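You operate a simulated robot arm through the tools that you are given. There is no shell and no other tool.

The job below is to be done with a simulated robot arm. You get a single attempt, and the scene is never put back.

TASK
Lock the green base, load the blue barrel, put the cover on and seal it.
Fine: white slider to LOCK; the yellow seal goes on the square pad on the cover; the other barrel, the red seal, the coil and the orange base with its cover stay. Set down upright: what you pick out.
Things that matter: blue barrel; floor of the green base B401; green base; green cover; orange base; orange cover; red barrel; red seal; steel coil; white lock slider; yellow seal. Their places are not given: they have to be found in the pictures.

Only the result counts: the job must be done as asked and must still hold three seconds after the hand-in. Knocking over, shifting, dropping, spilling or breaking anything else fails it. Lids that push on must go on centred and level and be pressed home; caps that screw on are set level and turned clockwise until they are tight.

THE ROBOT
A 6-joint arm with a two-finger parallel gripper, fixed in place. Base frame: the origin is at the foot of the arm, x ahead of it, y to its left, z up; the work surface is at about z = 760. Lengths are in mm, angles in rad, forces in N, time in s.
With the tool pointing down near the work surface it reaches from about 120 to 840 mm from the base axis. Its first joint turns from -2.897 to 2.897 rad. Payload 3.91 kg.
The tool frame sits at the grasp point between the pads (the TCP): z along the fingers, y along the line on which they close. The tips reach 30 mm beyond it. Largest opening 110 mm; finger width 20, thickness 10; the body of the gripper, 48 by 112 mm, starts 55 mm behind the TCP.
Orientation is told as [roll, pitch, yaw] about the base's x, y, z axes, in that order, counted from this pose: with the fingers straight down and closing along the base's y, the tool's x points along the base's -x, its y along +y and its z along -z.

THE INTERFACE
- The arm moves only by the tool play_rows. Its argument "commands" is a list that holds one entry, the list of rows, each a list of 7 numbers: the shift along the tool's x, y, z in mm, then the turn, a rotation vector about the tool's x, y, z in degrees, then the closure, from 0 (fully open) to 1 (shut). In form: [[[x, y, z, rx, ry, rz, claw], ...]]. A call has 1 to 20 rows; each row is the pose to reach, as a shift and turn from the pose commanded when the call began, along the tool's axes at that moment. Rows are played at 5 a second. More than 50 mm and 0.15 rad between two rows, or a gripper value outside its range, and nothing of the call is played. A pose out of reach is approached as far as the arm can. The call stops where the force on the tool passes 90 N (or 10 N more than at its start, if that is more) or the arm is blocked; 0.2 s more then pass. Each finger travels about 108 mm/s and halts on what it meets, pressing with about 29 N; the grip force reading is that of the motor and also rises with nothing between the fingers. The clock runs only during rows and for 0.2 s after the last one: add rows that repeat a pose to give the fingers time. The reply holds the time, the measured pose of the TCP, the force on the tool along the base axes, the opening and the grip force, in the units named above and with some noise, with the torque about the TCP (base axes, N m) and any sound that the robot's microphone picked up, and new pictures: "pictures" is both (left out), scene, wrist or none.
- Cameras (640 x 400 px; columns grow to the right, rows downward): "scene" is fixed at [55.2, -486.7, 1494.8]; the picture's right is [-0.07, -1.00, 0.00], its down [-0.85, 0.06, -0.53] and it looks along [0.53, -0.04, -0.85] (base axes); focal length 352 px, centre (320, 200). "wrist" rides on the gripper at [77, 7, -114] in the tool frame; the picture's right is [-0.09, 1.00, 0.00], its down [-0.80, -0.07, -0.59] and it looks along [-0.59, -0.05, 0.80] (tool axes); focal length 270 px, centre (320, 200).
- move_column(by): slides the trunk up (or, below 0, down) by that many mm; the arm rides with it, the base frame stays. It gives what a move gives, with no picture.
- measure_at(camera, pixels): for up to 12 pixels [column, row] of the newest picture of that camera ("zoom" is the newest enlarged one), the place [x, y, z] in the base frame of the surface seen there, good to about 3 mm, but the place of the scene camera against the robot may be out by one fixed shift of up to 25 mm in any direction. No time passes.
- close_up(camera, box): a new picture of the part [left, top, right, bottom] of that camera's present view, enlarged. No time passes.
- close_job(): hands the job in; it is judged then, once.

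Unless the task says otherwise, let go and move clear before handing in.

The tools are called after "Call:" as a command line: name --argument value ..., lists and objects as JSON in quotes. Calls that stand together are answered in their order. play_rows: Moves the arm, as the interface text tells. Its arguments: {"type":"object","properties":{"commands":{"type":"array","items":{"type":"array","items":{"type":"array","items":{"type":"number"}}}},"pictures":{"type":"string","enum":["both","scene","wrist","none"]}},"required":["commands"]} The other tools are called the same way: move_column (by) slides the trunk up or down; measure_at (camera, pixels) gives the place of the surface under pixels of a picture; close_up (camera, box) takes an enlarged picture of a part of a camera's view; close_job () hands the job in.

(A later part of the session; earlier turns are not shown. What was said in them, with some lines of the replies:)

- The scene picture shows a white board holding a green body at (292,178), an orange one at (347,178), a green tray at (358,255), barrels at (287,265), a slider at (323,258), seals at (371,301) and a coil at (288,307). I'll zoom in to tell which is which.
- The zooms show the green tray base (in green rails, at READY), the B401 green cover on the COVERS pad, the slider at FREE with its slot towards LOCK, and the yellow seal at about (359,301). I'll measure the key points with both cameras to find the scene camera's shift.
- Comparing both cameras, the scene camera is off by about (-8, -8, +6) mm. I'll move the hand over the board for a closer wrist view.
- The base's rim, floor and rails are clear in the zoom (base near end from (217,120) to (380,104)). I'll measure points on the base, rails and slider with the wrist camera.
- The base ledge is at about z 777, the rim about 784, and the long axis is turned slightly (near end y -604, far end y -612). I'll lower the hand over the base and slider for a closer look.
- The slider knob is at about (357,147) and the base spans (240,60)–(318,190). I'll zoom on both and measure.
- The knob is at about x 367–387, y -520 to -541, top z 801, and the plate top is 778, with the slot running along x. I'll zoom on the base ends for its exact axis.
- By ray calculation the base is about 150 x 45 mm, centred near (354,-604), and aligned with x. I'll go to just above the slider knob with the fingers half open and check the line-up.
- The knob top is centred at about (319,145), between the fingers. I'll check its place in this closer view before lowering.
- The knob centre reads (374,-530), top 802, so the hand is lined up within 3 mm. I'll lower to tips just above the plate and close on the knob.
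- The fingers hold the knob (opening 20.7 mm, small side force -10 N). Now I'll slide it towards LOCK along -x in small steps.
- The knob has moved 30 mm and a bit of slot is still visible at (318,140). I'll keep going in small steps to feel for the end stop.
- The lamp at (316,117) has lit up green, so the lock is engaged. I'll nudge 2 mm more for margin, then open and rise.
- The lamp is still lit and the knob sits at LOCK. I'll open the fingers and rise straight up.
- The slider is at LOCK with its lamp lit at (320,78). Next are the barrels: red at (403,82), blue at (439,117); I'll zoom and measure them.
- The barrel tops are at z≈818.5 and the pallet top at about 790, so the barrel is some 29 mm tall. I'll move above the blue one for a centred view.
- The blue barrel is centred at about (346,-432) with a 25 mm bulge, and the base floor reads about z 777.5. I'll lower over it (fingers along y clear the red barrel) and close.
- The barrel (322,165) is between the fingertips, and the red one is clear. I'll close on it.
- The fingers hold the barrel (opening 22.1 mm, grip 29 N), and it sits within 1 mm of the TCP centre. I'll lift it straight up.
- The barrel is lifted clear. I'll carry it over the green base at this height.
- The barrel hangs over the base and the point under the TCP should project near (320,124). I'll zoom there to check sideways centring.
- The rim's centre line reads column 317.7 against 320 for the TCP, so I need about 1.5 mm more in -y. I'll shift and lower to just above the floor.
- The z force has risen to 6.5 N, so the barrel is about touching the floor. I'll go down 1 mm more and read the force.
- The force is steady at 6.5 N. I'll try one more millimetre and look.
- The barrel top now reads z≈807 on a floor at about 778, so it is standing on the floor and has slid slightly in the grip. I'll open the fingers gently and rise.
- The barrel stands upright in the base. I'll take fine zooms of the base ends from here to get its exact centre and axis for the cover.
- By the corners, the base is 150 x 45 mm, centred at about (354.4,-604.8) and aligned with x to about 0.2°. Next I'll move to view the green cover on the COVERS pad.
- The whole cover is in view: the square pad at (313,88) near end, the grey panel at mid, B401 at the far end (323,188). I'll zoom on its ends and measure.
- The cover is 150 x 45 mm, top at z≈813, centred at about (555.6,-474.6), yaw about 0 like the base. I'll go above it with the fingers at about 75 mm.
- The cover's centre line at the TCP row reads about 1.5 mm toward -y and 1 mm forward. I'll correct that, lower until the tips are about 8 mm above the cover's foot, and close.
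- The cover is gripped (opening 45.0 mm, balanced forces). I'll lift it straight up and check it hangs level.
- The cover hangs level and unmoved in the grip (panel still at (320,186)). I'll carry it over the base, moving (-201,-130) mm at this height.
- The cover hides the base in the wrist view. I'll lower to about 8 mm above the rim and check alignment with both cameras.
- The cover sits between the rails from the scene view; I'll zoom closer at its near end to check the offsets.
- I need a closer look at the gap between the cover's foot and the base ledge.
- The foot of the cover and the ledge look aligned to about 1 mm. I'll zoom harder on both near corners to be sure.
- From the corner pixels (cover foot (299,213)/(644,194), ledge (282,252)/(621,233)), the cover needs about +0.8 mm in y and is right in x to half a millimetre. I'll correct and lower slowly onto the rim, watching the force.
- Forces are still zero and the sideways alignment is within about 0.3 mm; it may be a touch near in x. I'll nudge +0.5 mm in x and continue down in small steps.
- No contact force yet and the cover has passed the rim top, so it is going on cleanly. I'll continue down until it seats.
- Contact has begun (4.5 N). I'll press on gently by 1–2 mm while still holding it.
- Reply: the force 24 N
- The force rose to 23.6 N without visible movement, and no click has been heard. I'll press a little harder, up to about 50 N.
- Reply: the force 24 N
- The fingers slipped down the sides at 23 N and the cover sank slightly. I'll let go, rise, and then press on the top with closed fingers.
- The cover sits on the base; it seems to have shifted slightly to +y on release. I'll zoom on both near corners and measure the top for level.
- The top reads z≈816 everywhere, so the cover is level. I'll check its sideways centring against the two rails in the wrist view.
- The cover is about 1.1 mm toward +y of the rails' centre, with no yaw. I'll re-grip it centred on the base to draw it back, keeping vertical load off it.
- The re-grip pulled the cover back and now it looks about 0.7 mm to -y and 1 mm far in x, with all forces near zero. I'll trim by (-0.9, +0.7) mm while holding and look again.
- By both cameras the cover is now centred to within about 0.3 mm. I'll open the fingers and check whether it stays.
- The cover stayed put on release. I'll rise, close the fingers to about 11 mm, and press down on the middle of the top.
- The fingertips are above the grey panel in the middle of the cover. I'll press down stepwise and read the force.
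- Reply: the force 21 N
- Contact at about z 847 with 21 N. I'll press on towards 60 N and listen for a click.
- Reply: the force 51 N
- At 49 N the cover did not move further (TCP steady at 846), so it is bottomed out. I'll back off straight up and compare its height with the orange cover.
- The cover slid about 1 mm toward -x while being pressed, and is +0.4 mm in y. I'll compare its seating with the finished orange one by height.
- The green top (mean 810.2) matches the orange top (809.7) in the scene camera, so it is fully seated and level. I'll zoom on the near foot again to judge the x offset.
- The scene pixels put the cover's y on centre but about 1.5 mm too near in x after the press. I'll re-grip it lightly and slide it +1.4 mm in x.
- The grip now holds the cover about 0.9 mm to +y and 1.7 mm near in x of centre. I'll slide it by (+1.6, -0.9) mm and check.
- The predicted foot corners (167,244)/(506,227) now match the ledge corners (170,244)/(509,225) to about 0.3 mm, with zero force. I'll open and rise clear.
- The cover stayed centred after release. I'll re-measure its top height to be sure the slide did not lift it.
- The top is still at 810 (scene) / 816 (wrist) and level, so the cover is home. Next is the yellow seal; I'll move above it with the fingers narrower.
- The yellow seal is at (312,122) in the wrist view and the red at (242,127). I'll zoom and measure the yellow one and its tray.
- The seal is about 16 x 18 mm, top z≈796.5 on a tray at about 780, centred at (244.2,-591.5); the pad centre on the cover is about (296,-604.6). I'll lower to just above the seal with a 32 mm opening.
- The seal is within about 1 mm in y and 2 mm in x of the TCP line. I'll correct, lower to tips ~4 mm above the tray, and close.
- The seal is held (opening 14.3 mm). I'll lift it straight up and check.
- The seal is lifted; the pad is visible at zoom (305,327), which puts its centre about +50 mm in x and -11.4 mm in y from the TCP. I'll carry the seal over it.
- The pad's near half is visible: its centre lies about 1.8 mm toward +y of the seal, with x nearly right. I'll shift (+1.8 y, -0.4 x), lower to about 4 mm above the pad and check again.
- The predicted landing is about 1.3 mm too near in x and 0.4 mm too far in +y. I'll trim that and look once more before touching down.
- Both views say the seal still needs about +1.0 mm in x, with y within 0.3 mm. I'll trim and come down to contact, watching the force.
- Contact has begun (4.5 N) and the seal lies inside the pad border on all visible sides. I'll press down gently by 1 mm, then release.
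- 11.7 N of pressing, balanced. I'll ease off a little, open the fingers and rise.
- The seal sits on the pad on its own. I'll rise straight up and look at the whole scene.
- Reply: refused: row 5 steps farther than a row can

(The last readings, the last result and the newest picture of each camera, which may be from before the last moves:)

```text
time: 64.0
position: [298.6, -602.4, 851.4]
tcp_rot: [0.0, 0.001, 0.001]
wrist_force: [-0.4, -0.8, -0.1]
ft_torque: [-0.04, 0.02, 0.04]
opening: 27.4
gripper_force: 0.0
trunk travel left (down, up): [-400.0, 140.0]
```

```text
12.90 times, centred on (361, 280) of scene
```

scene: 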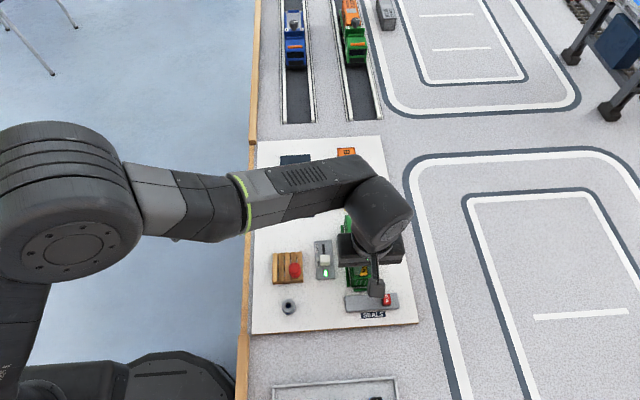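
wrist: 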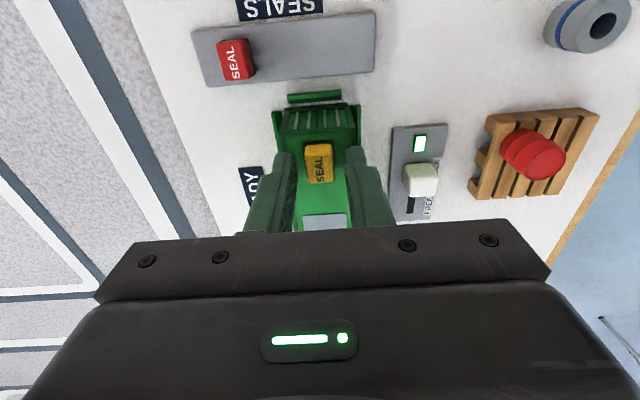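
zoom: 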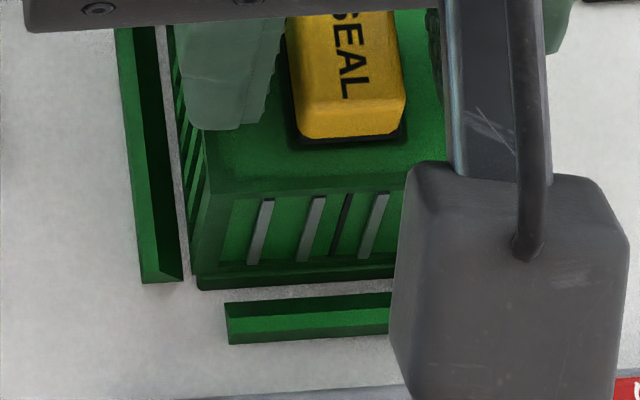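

The call was refused because one step exceeded 50 mm, so nothing moved; the seal still sits on the pad. I'll rise first with smaller steps, then move aside.

Call:
play_rows --commands '[[[0, 0, -15, 0, 0, 0, 0.75], [0, 0, -40, 0, 0, 0, 0.7], [0, 0, -75, 0, 0, 0, 0.6], [0, 0, -110, 0, 0, 0, 0.4], [20, 30, -120, 0, 0, 0, 0.3], [40, 65, -120, 0, 0, 0, 0.3], [60, 100, -120, 0, 0, 0, 0.3], [75, 135, -120, 0, 0, 0, 0.3], [85, 165, -120, 0, 0, 0, 0.3], [85, 165, -120, 0, 0, 0, 0.3]]]'

Call:
close_up --camera "scene" --box '[330, 215, 390, 300]'

Call:
close_up --camera "scene" --box '[341, 271, 381, 296]'

Call:
close_up --camera "scene" --box '[348, 260, 376, 280]'

```text
time: 66.2
position: [211.8, -434.7, 971.8]
tcp_rot: [0.002, -0.001, 0.0]
wrist_force: [-0.4, 0.3, 0.2]
ft_torque: [0.02, -0.03, 0.0]
opening: 77.0
gripper_force: 0.0
trunk travel left (down, up): [-400.0, 140.0]
```

scene: 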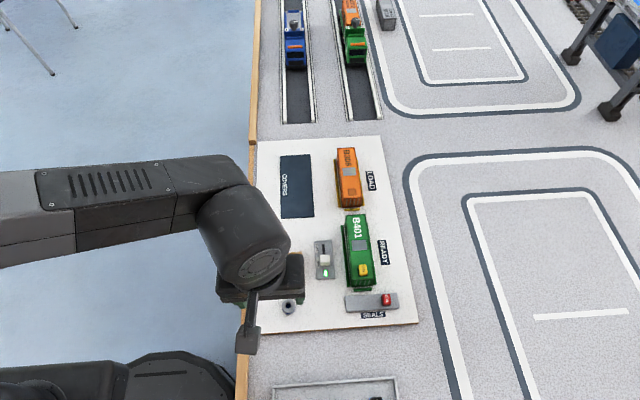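
wrist: 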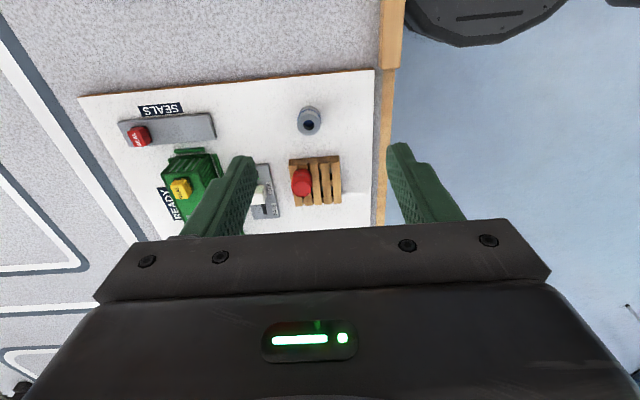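

```text
4.71 times, centred on (360, 258) of scene
```

zoom: 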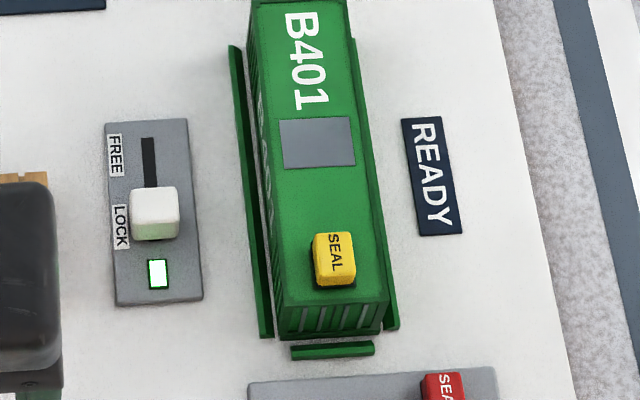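

```text
16.00 times, centred on (361, 284) of scene
```

zoom: 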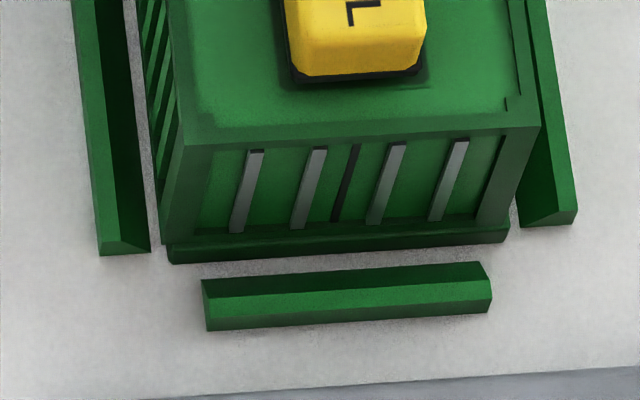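

```text
16.00 times, centred on (362, 270) of scene
```

zoom: 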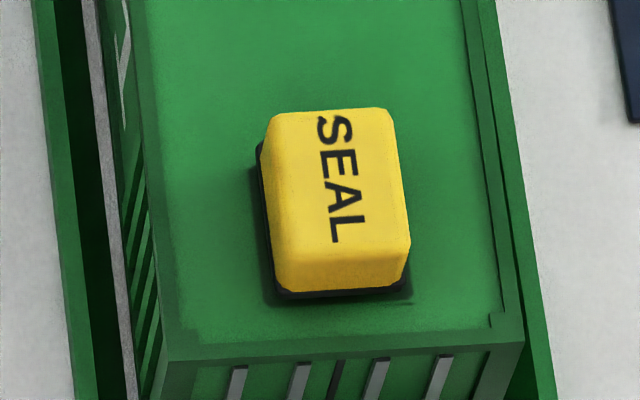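

The seal is on its pad and the lock lamp is lit, but the cover has crept about 1.1 mm toward +y during the seal press (foot corners (160,243)/(501,227) against ledge (170,244)/(509,225)). I'll take a fresh pose reading, then re-centre it gently.

Call:
play_rows --commands '[[[0, 0, 0, 0, 0, 0, 0.35], [0, 0, 0, 0, 0, 0, 0.4]]]' --pictures "none"

Call:
play_rows --commands '[[[0, 0, 0, 0, 0, 0, 0.4]]]' --pictures "none"

```text
time: 66.8
position: [213.0, -434.5, 971.3]
tcp_rot: [-0.001, 0.0, 0.001]
wrist_force: [-0.3, -0.8, -0.7]
ft_torque: [0.03, 0.0, -0.04]
opening: 66.2
gripper_force: 0.0
trunk travel left (down, up): [-400.0, 140.0]
```

```text
time: 67.2
position: [212.8, -433.7, 972.0]
tcp_rot: [-0.002, -0.001, 0.0]
wrist_force: [-0.1, 0.5, 0.0]
ft_torque: [-0.01, 0.0, -0.04]
opening: 66.0
gripper_force: 0.0
trunk travel left (down, up): [-400.0, 140.0]
```

The pose is steady. I'll go back above the cover's middle with the fingers at 60 mm and check alignment before re-gripping.

Call:
play_rows --commands '[[[-18, -21, 0, 0, 0, 0, 0.45], [-36, -42, 0, 0, 0, 0, 0.45], [-54, -63, 0, 0, 0, 0, 0.45], [-72, -84, 0, 0, 0, 0, 0.45], [-90, -105, 0, 0, 0, 0, 0.45], [-108, -126, 0, 0, 0, 0, 0.45], [-126, -147, 10, 0, 0, 0, 0.45], [-144, -169, 30, 0, 0, 0, 0.45], [-144, -169, 57, 0, 0, 0, 0.45], [-144, -169, 57, 0, 0, 0, 0.45]]]' --pictures "wrist"

Call:
close_up --camera "wrist" --box '[240, 0, 400, 100]'

Call:
close_up --camera "wrist" --box '[260, 80, 380, 200]'

```text
time: 69.4
position: [358.0, -606.3, 913.5]
tcp_rot: [0.0, -0.002, -0.001]
wrist_force: [-0.3, 0.3, 0.0]
ft_torque: [-0.01, -0.05, -0.01]
opening: 60.4
gripper_force: 0.1
trunk travel left (down, up): [-400.0, 140.0]
```

wrist: 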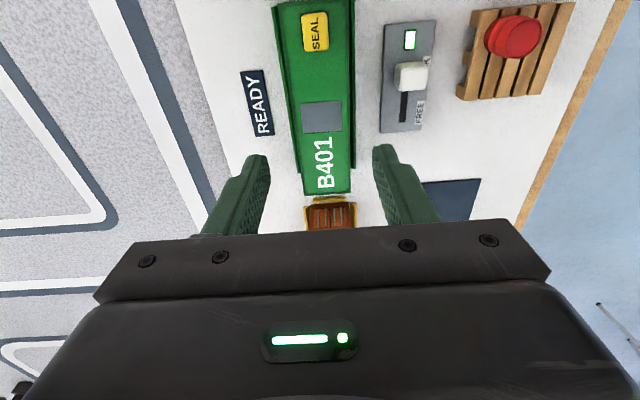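

```text
4.00 times, centred on (320, 50) of wrist
```

zoom: 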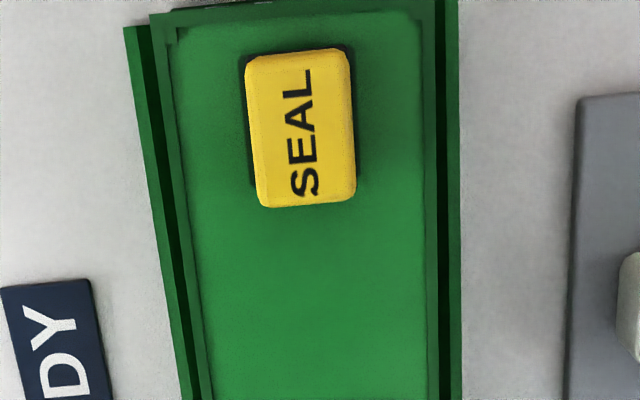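

```text
3.33 times, centred on (320, 140) of wrist
```

zoom: 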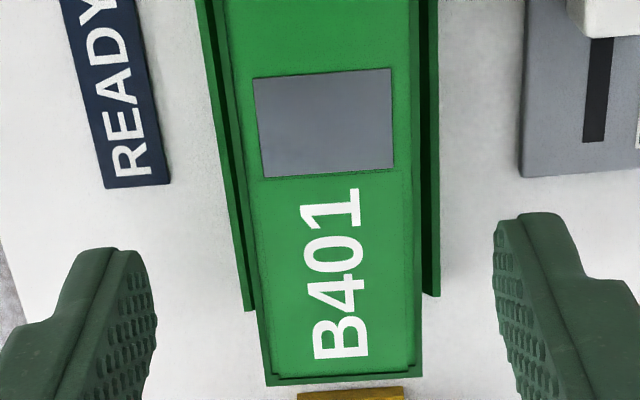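

The TCP line is on the base centre while the cover is about 1 mm to +y, so simply gripping here should re-centre it. I'll lower and close gently.

Call:
play_rows --commands '[[[0, 0, 25, 0, 0, 0, 0.45], [0, 0, 50, 0, 0, 0, 0.45], [0, 0, 75, 0, 0, 0, 0.45], [0, 0, 91, 0, 0, 0, 0.45], [0, 0, 91, 0, 0, 0, 0.52], [0, 0, 91, 0, 0, 0, 0.56], [0, 0, 91, 0, 0, 0, 0.6], [0, 0, 91, 0, 0, 0, 0.63], [0, 0, 91, 0, 0, 0, 0.63]]]' --pictures "wrist"

Call:
close_up --camera "scene" --box '[341, 271, 381, 296]'

```text
time: 71.4
position: [357.7, -605.5, 824.3]
tcp_rot: [0.0, -0.001, -0.001]
wrist_force: [-0.3, 4.8, -0.6]
ft_torque: [0.15, 0.02, -0.04]
opening: 44.3
gripper_force: 28.6
trunk travel left (down, up): [-400.0, 140.0]
```

wrist: 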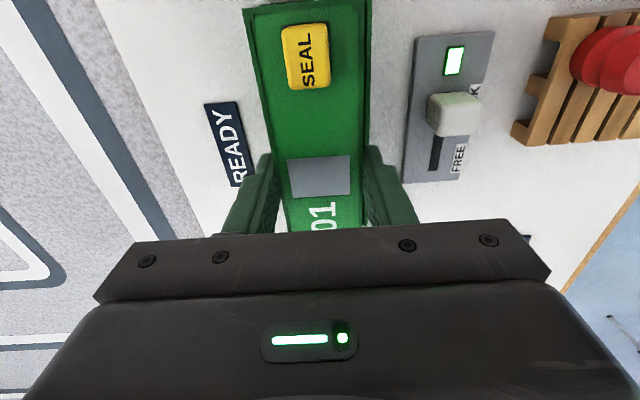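

```text
16.00 times, centred on (361, 284) of scene
```

zoom: 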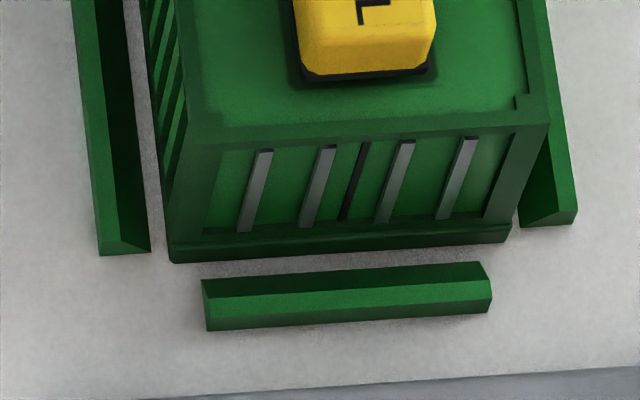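

The cover is centred again (predicted foot (170,241)/(508,224) vs ledge (170,244)/(509,225)), with 4.8 N of side force. I'll ease y by +0.3 mm, then open and check before rising.

Call:
play_rows --commands '[[[0, 0.3, 0, 0, 0, 0, 0.63], [0, 0.3, 0, 0, 0, 0, 0.55], [0, 0.3, 0, 0, 0, 0, 0.48], [0, 0.3, 0, 0, 0, 0, 0.45], [0, 0.3, 0, 0, 0, 0, 0.45]]]' --pictures "wrist"

Call:
close_up --camera "scene" --box '[341, 271, 381, 296]'

```text
time: 72.6
position: [357.4, -605.3, 824.6]
tcp_rot: [0.001, -0.001, 0.0]
wrist_force: [0.1, 0.2, 0.1]
ft_torque: [-0.01, -0.03, 0.02]
opening: 60.5
gripper_force: 0.0
trunk travel left (down, up): [-400.0, 140.0]
```

wrist: 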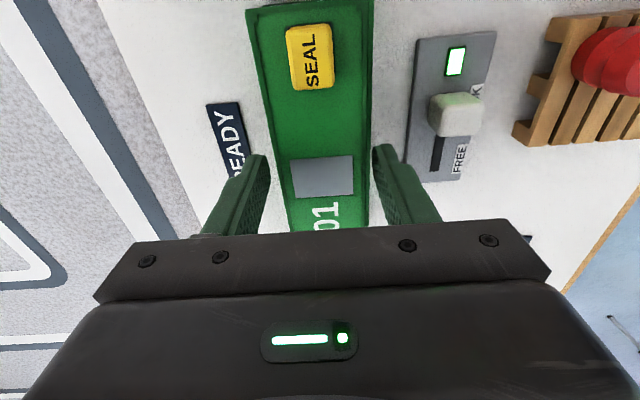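

```text
16.00 times, centred on (361, 284) of scene
```

zoom: 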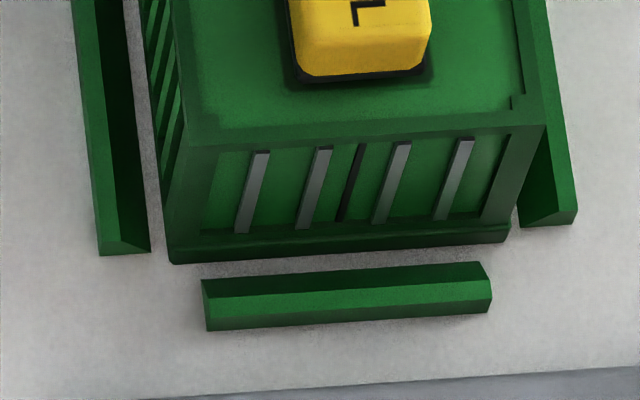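

After opening, the cover is about 0.5 mm from centre in y and on centre in x, which is good. I'll rise straight up and move clear.

Call:
play_rows --commands '[[[0, 0, -20, 0, 0, 0, 0.45], [0, 0, -50, 0, 0, 0, 0.45], [0, 0, -85, 0, 0, 0, 0.45], [0, 0, -120, 0, 0, 0, 0.4], [0, 0, -150, 0, 0, 0, 0.3], [10, 40, -150, 0, 0, 0, 0.3], [25, 80, -150, 0, 0, 0, 0.3], [45, 120, -150, 0, 0, 0, 0.3], [65, 160, -150, 0, 0, 0, 0.3], [85, 200, -150, 0, 0, 0, 0.3], [100, 240, -150, 0, 0, 0, 0.3], [100, 240, -150, 0, 0, 0, 0.3]]]'

Call:
close_up --camera "scene" --box '[341, 271, 381, 296]'

Call:
close_up --camera "scene" --box '[250, 135, 430, 330]'

Call:
close_up --camera "scene" --box '[348, 255, 376, 280]'

Call:
measure_at --camera "scene" --pixels '[[355, 275], [360, 278], [367, 277], [356, 255], [364, 250], [351, 225], [360, 225], [355, 235], [362, 240], [362, 268]]'

```text
time: 75.2
position: [255.5, -365.9, 971.1]
tcp_rot: [0.001, 0.001, -0.001]
wrist_force: [0.0, 0.3, -0.9]
ft_torque: [0.0, -0.02, 0.02]
opening: 76.8
gripper_force: 0.0
trunk travel left (down, up): [-400.0, 140.0]
```

scene: 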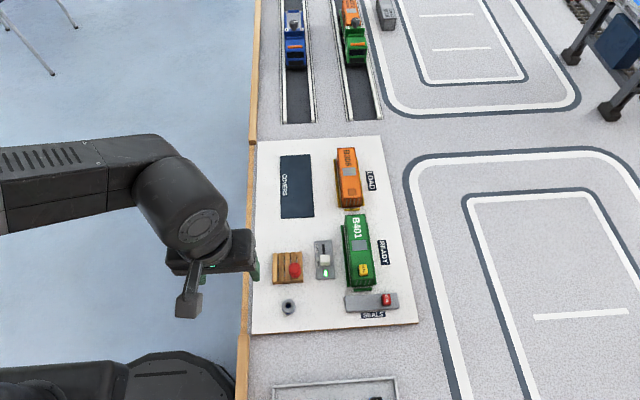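
wrist: 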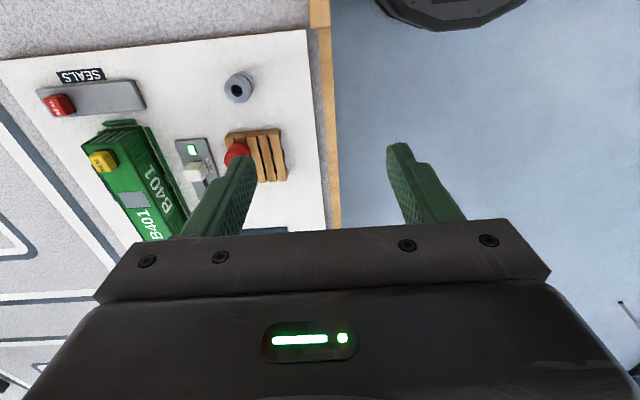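

```text
16.00 times, centred on (361, 284) of scene
```

zoom: 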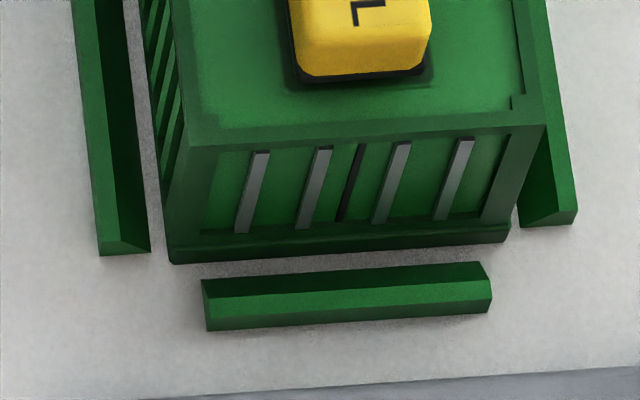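

```text
2.05 times, centred on (340, 232) of scene
```

zoom: 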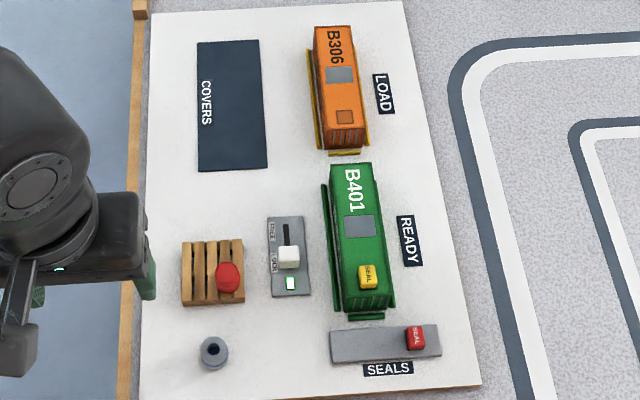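

```text
16.00 times, centred on (362, 268) of scene
```

zoom: 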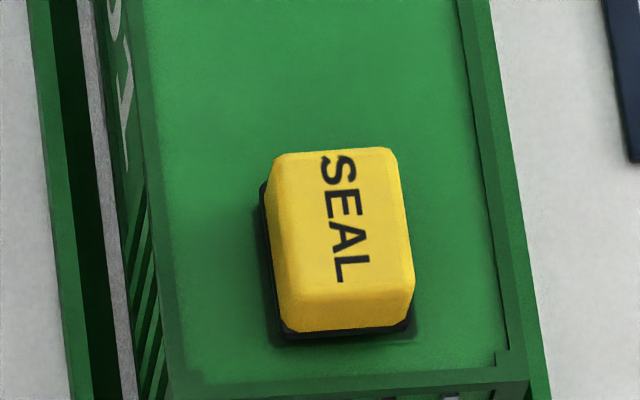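

```text
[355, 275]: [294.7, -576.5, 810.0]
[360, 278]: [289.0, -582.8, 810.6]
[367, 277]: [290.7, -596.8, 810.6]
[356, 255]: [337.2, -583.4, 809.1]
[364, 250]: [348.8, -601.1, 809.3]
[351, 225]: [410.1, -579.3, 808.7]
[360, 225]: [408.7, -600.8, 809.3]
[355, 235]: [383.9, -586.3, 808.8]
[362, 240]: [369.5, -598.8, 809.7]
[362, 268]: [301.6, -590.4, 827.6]
```

Everything reads as required: slider at LOCK with its lamp lit, cover level (tops 809–810, same as the orange one) and centred, and the yellow seal flat on the pad. The red barrel, red seal, coil and orange wagon are untouched and the hand is clear, so I'm handing in.

Call:
close_job

```text
The job is handed in.
```

The green base is locked, the blue barrel is loaded, and the cover is on and sealed with the yellow seal. I've handed the job in, but the reply gave no verdict.

- **Lock:** the white slider is at LOCK and its lamp is lit.
- **Barrel:** the blue barrel was standing upright on the floor of the green base when I closed the cover over it.
- **Cover:** it is level and was pressed down to about 49 N. No click was heard, but its top is at the same height as the finished orange cover. The last check put it about 0.5 mm off centre sideways.
- **Seal:** the yellow seal sits flat inside the border of the square pad.
- **Everything else:** the red barrel, red seal, coil, and orange base with its cover looked undisturbed in the last pictures, and the hand is clear.

The cover slid a millimetre or two when I pressed it and again when I placed the seal. I re-gripped it each time to bring it back, the last time with the seal already on.
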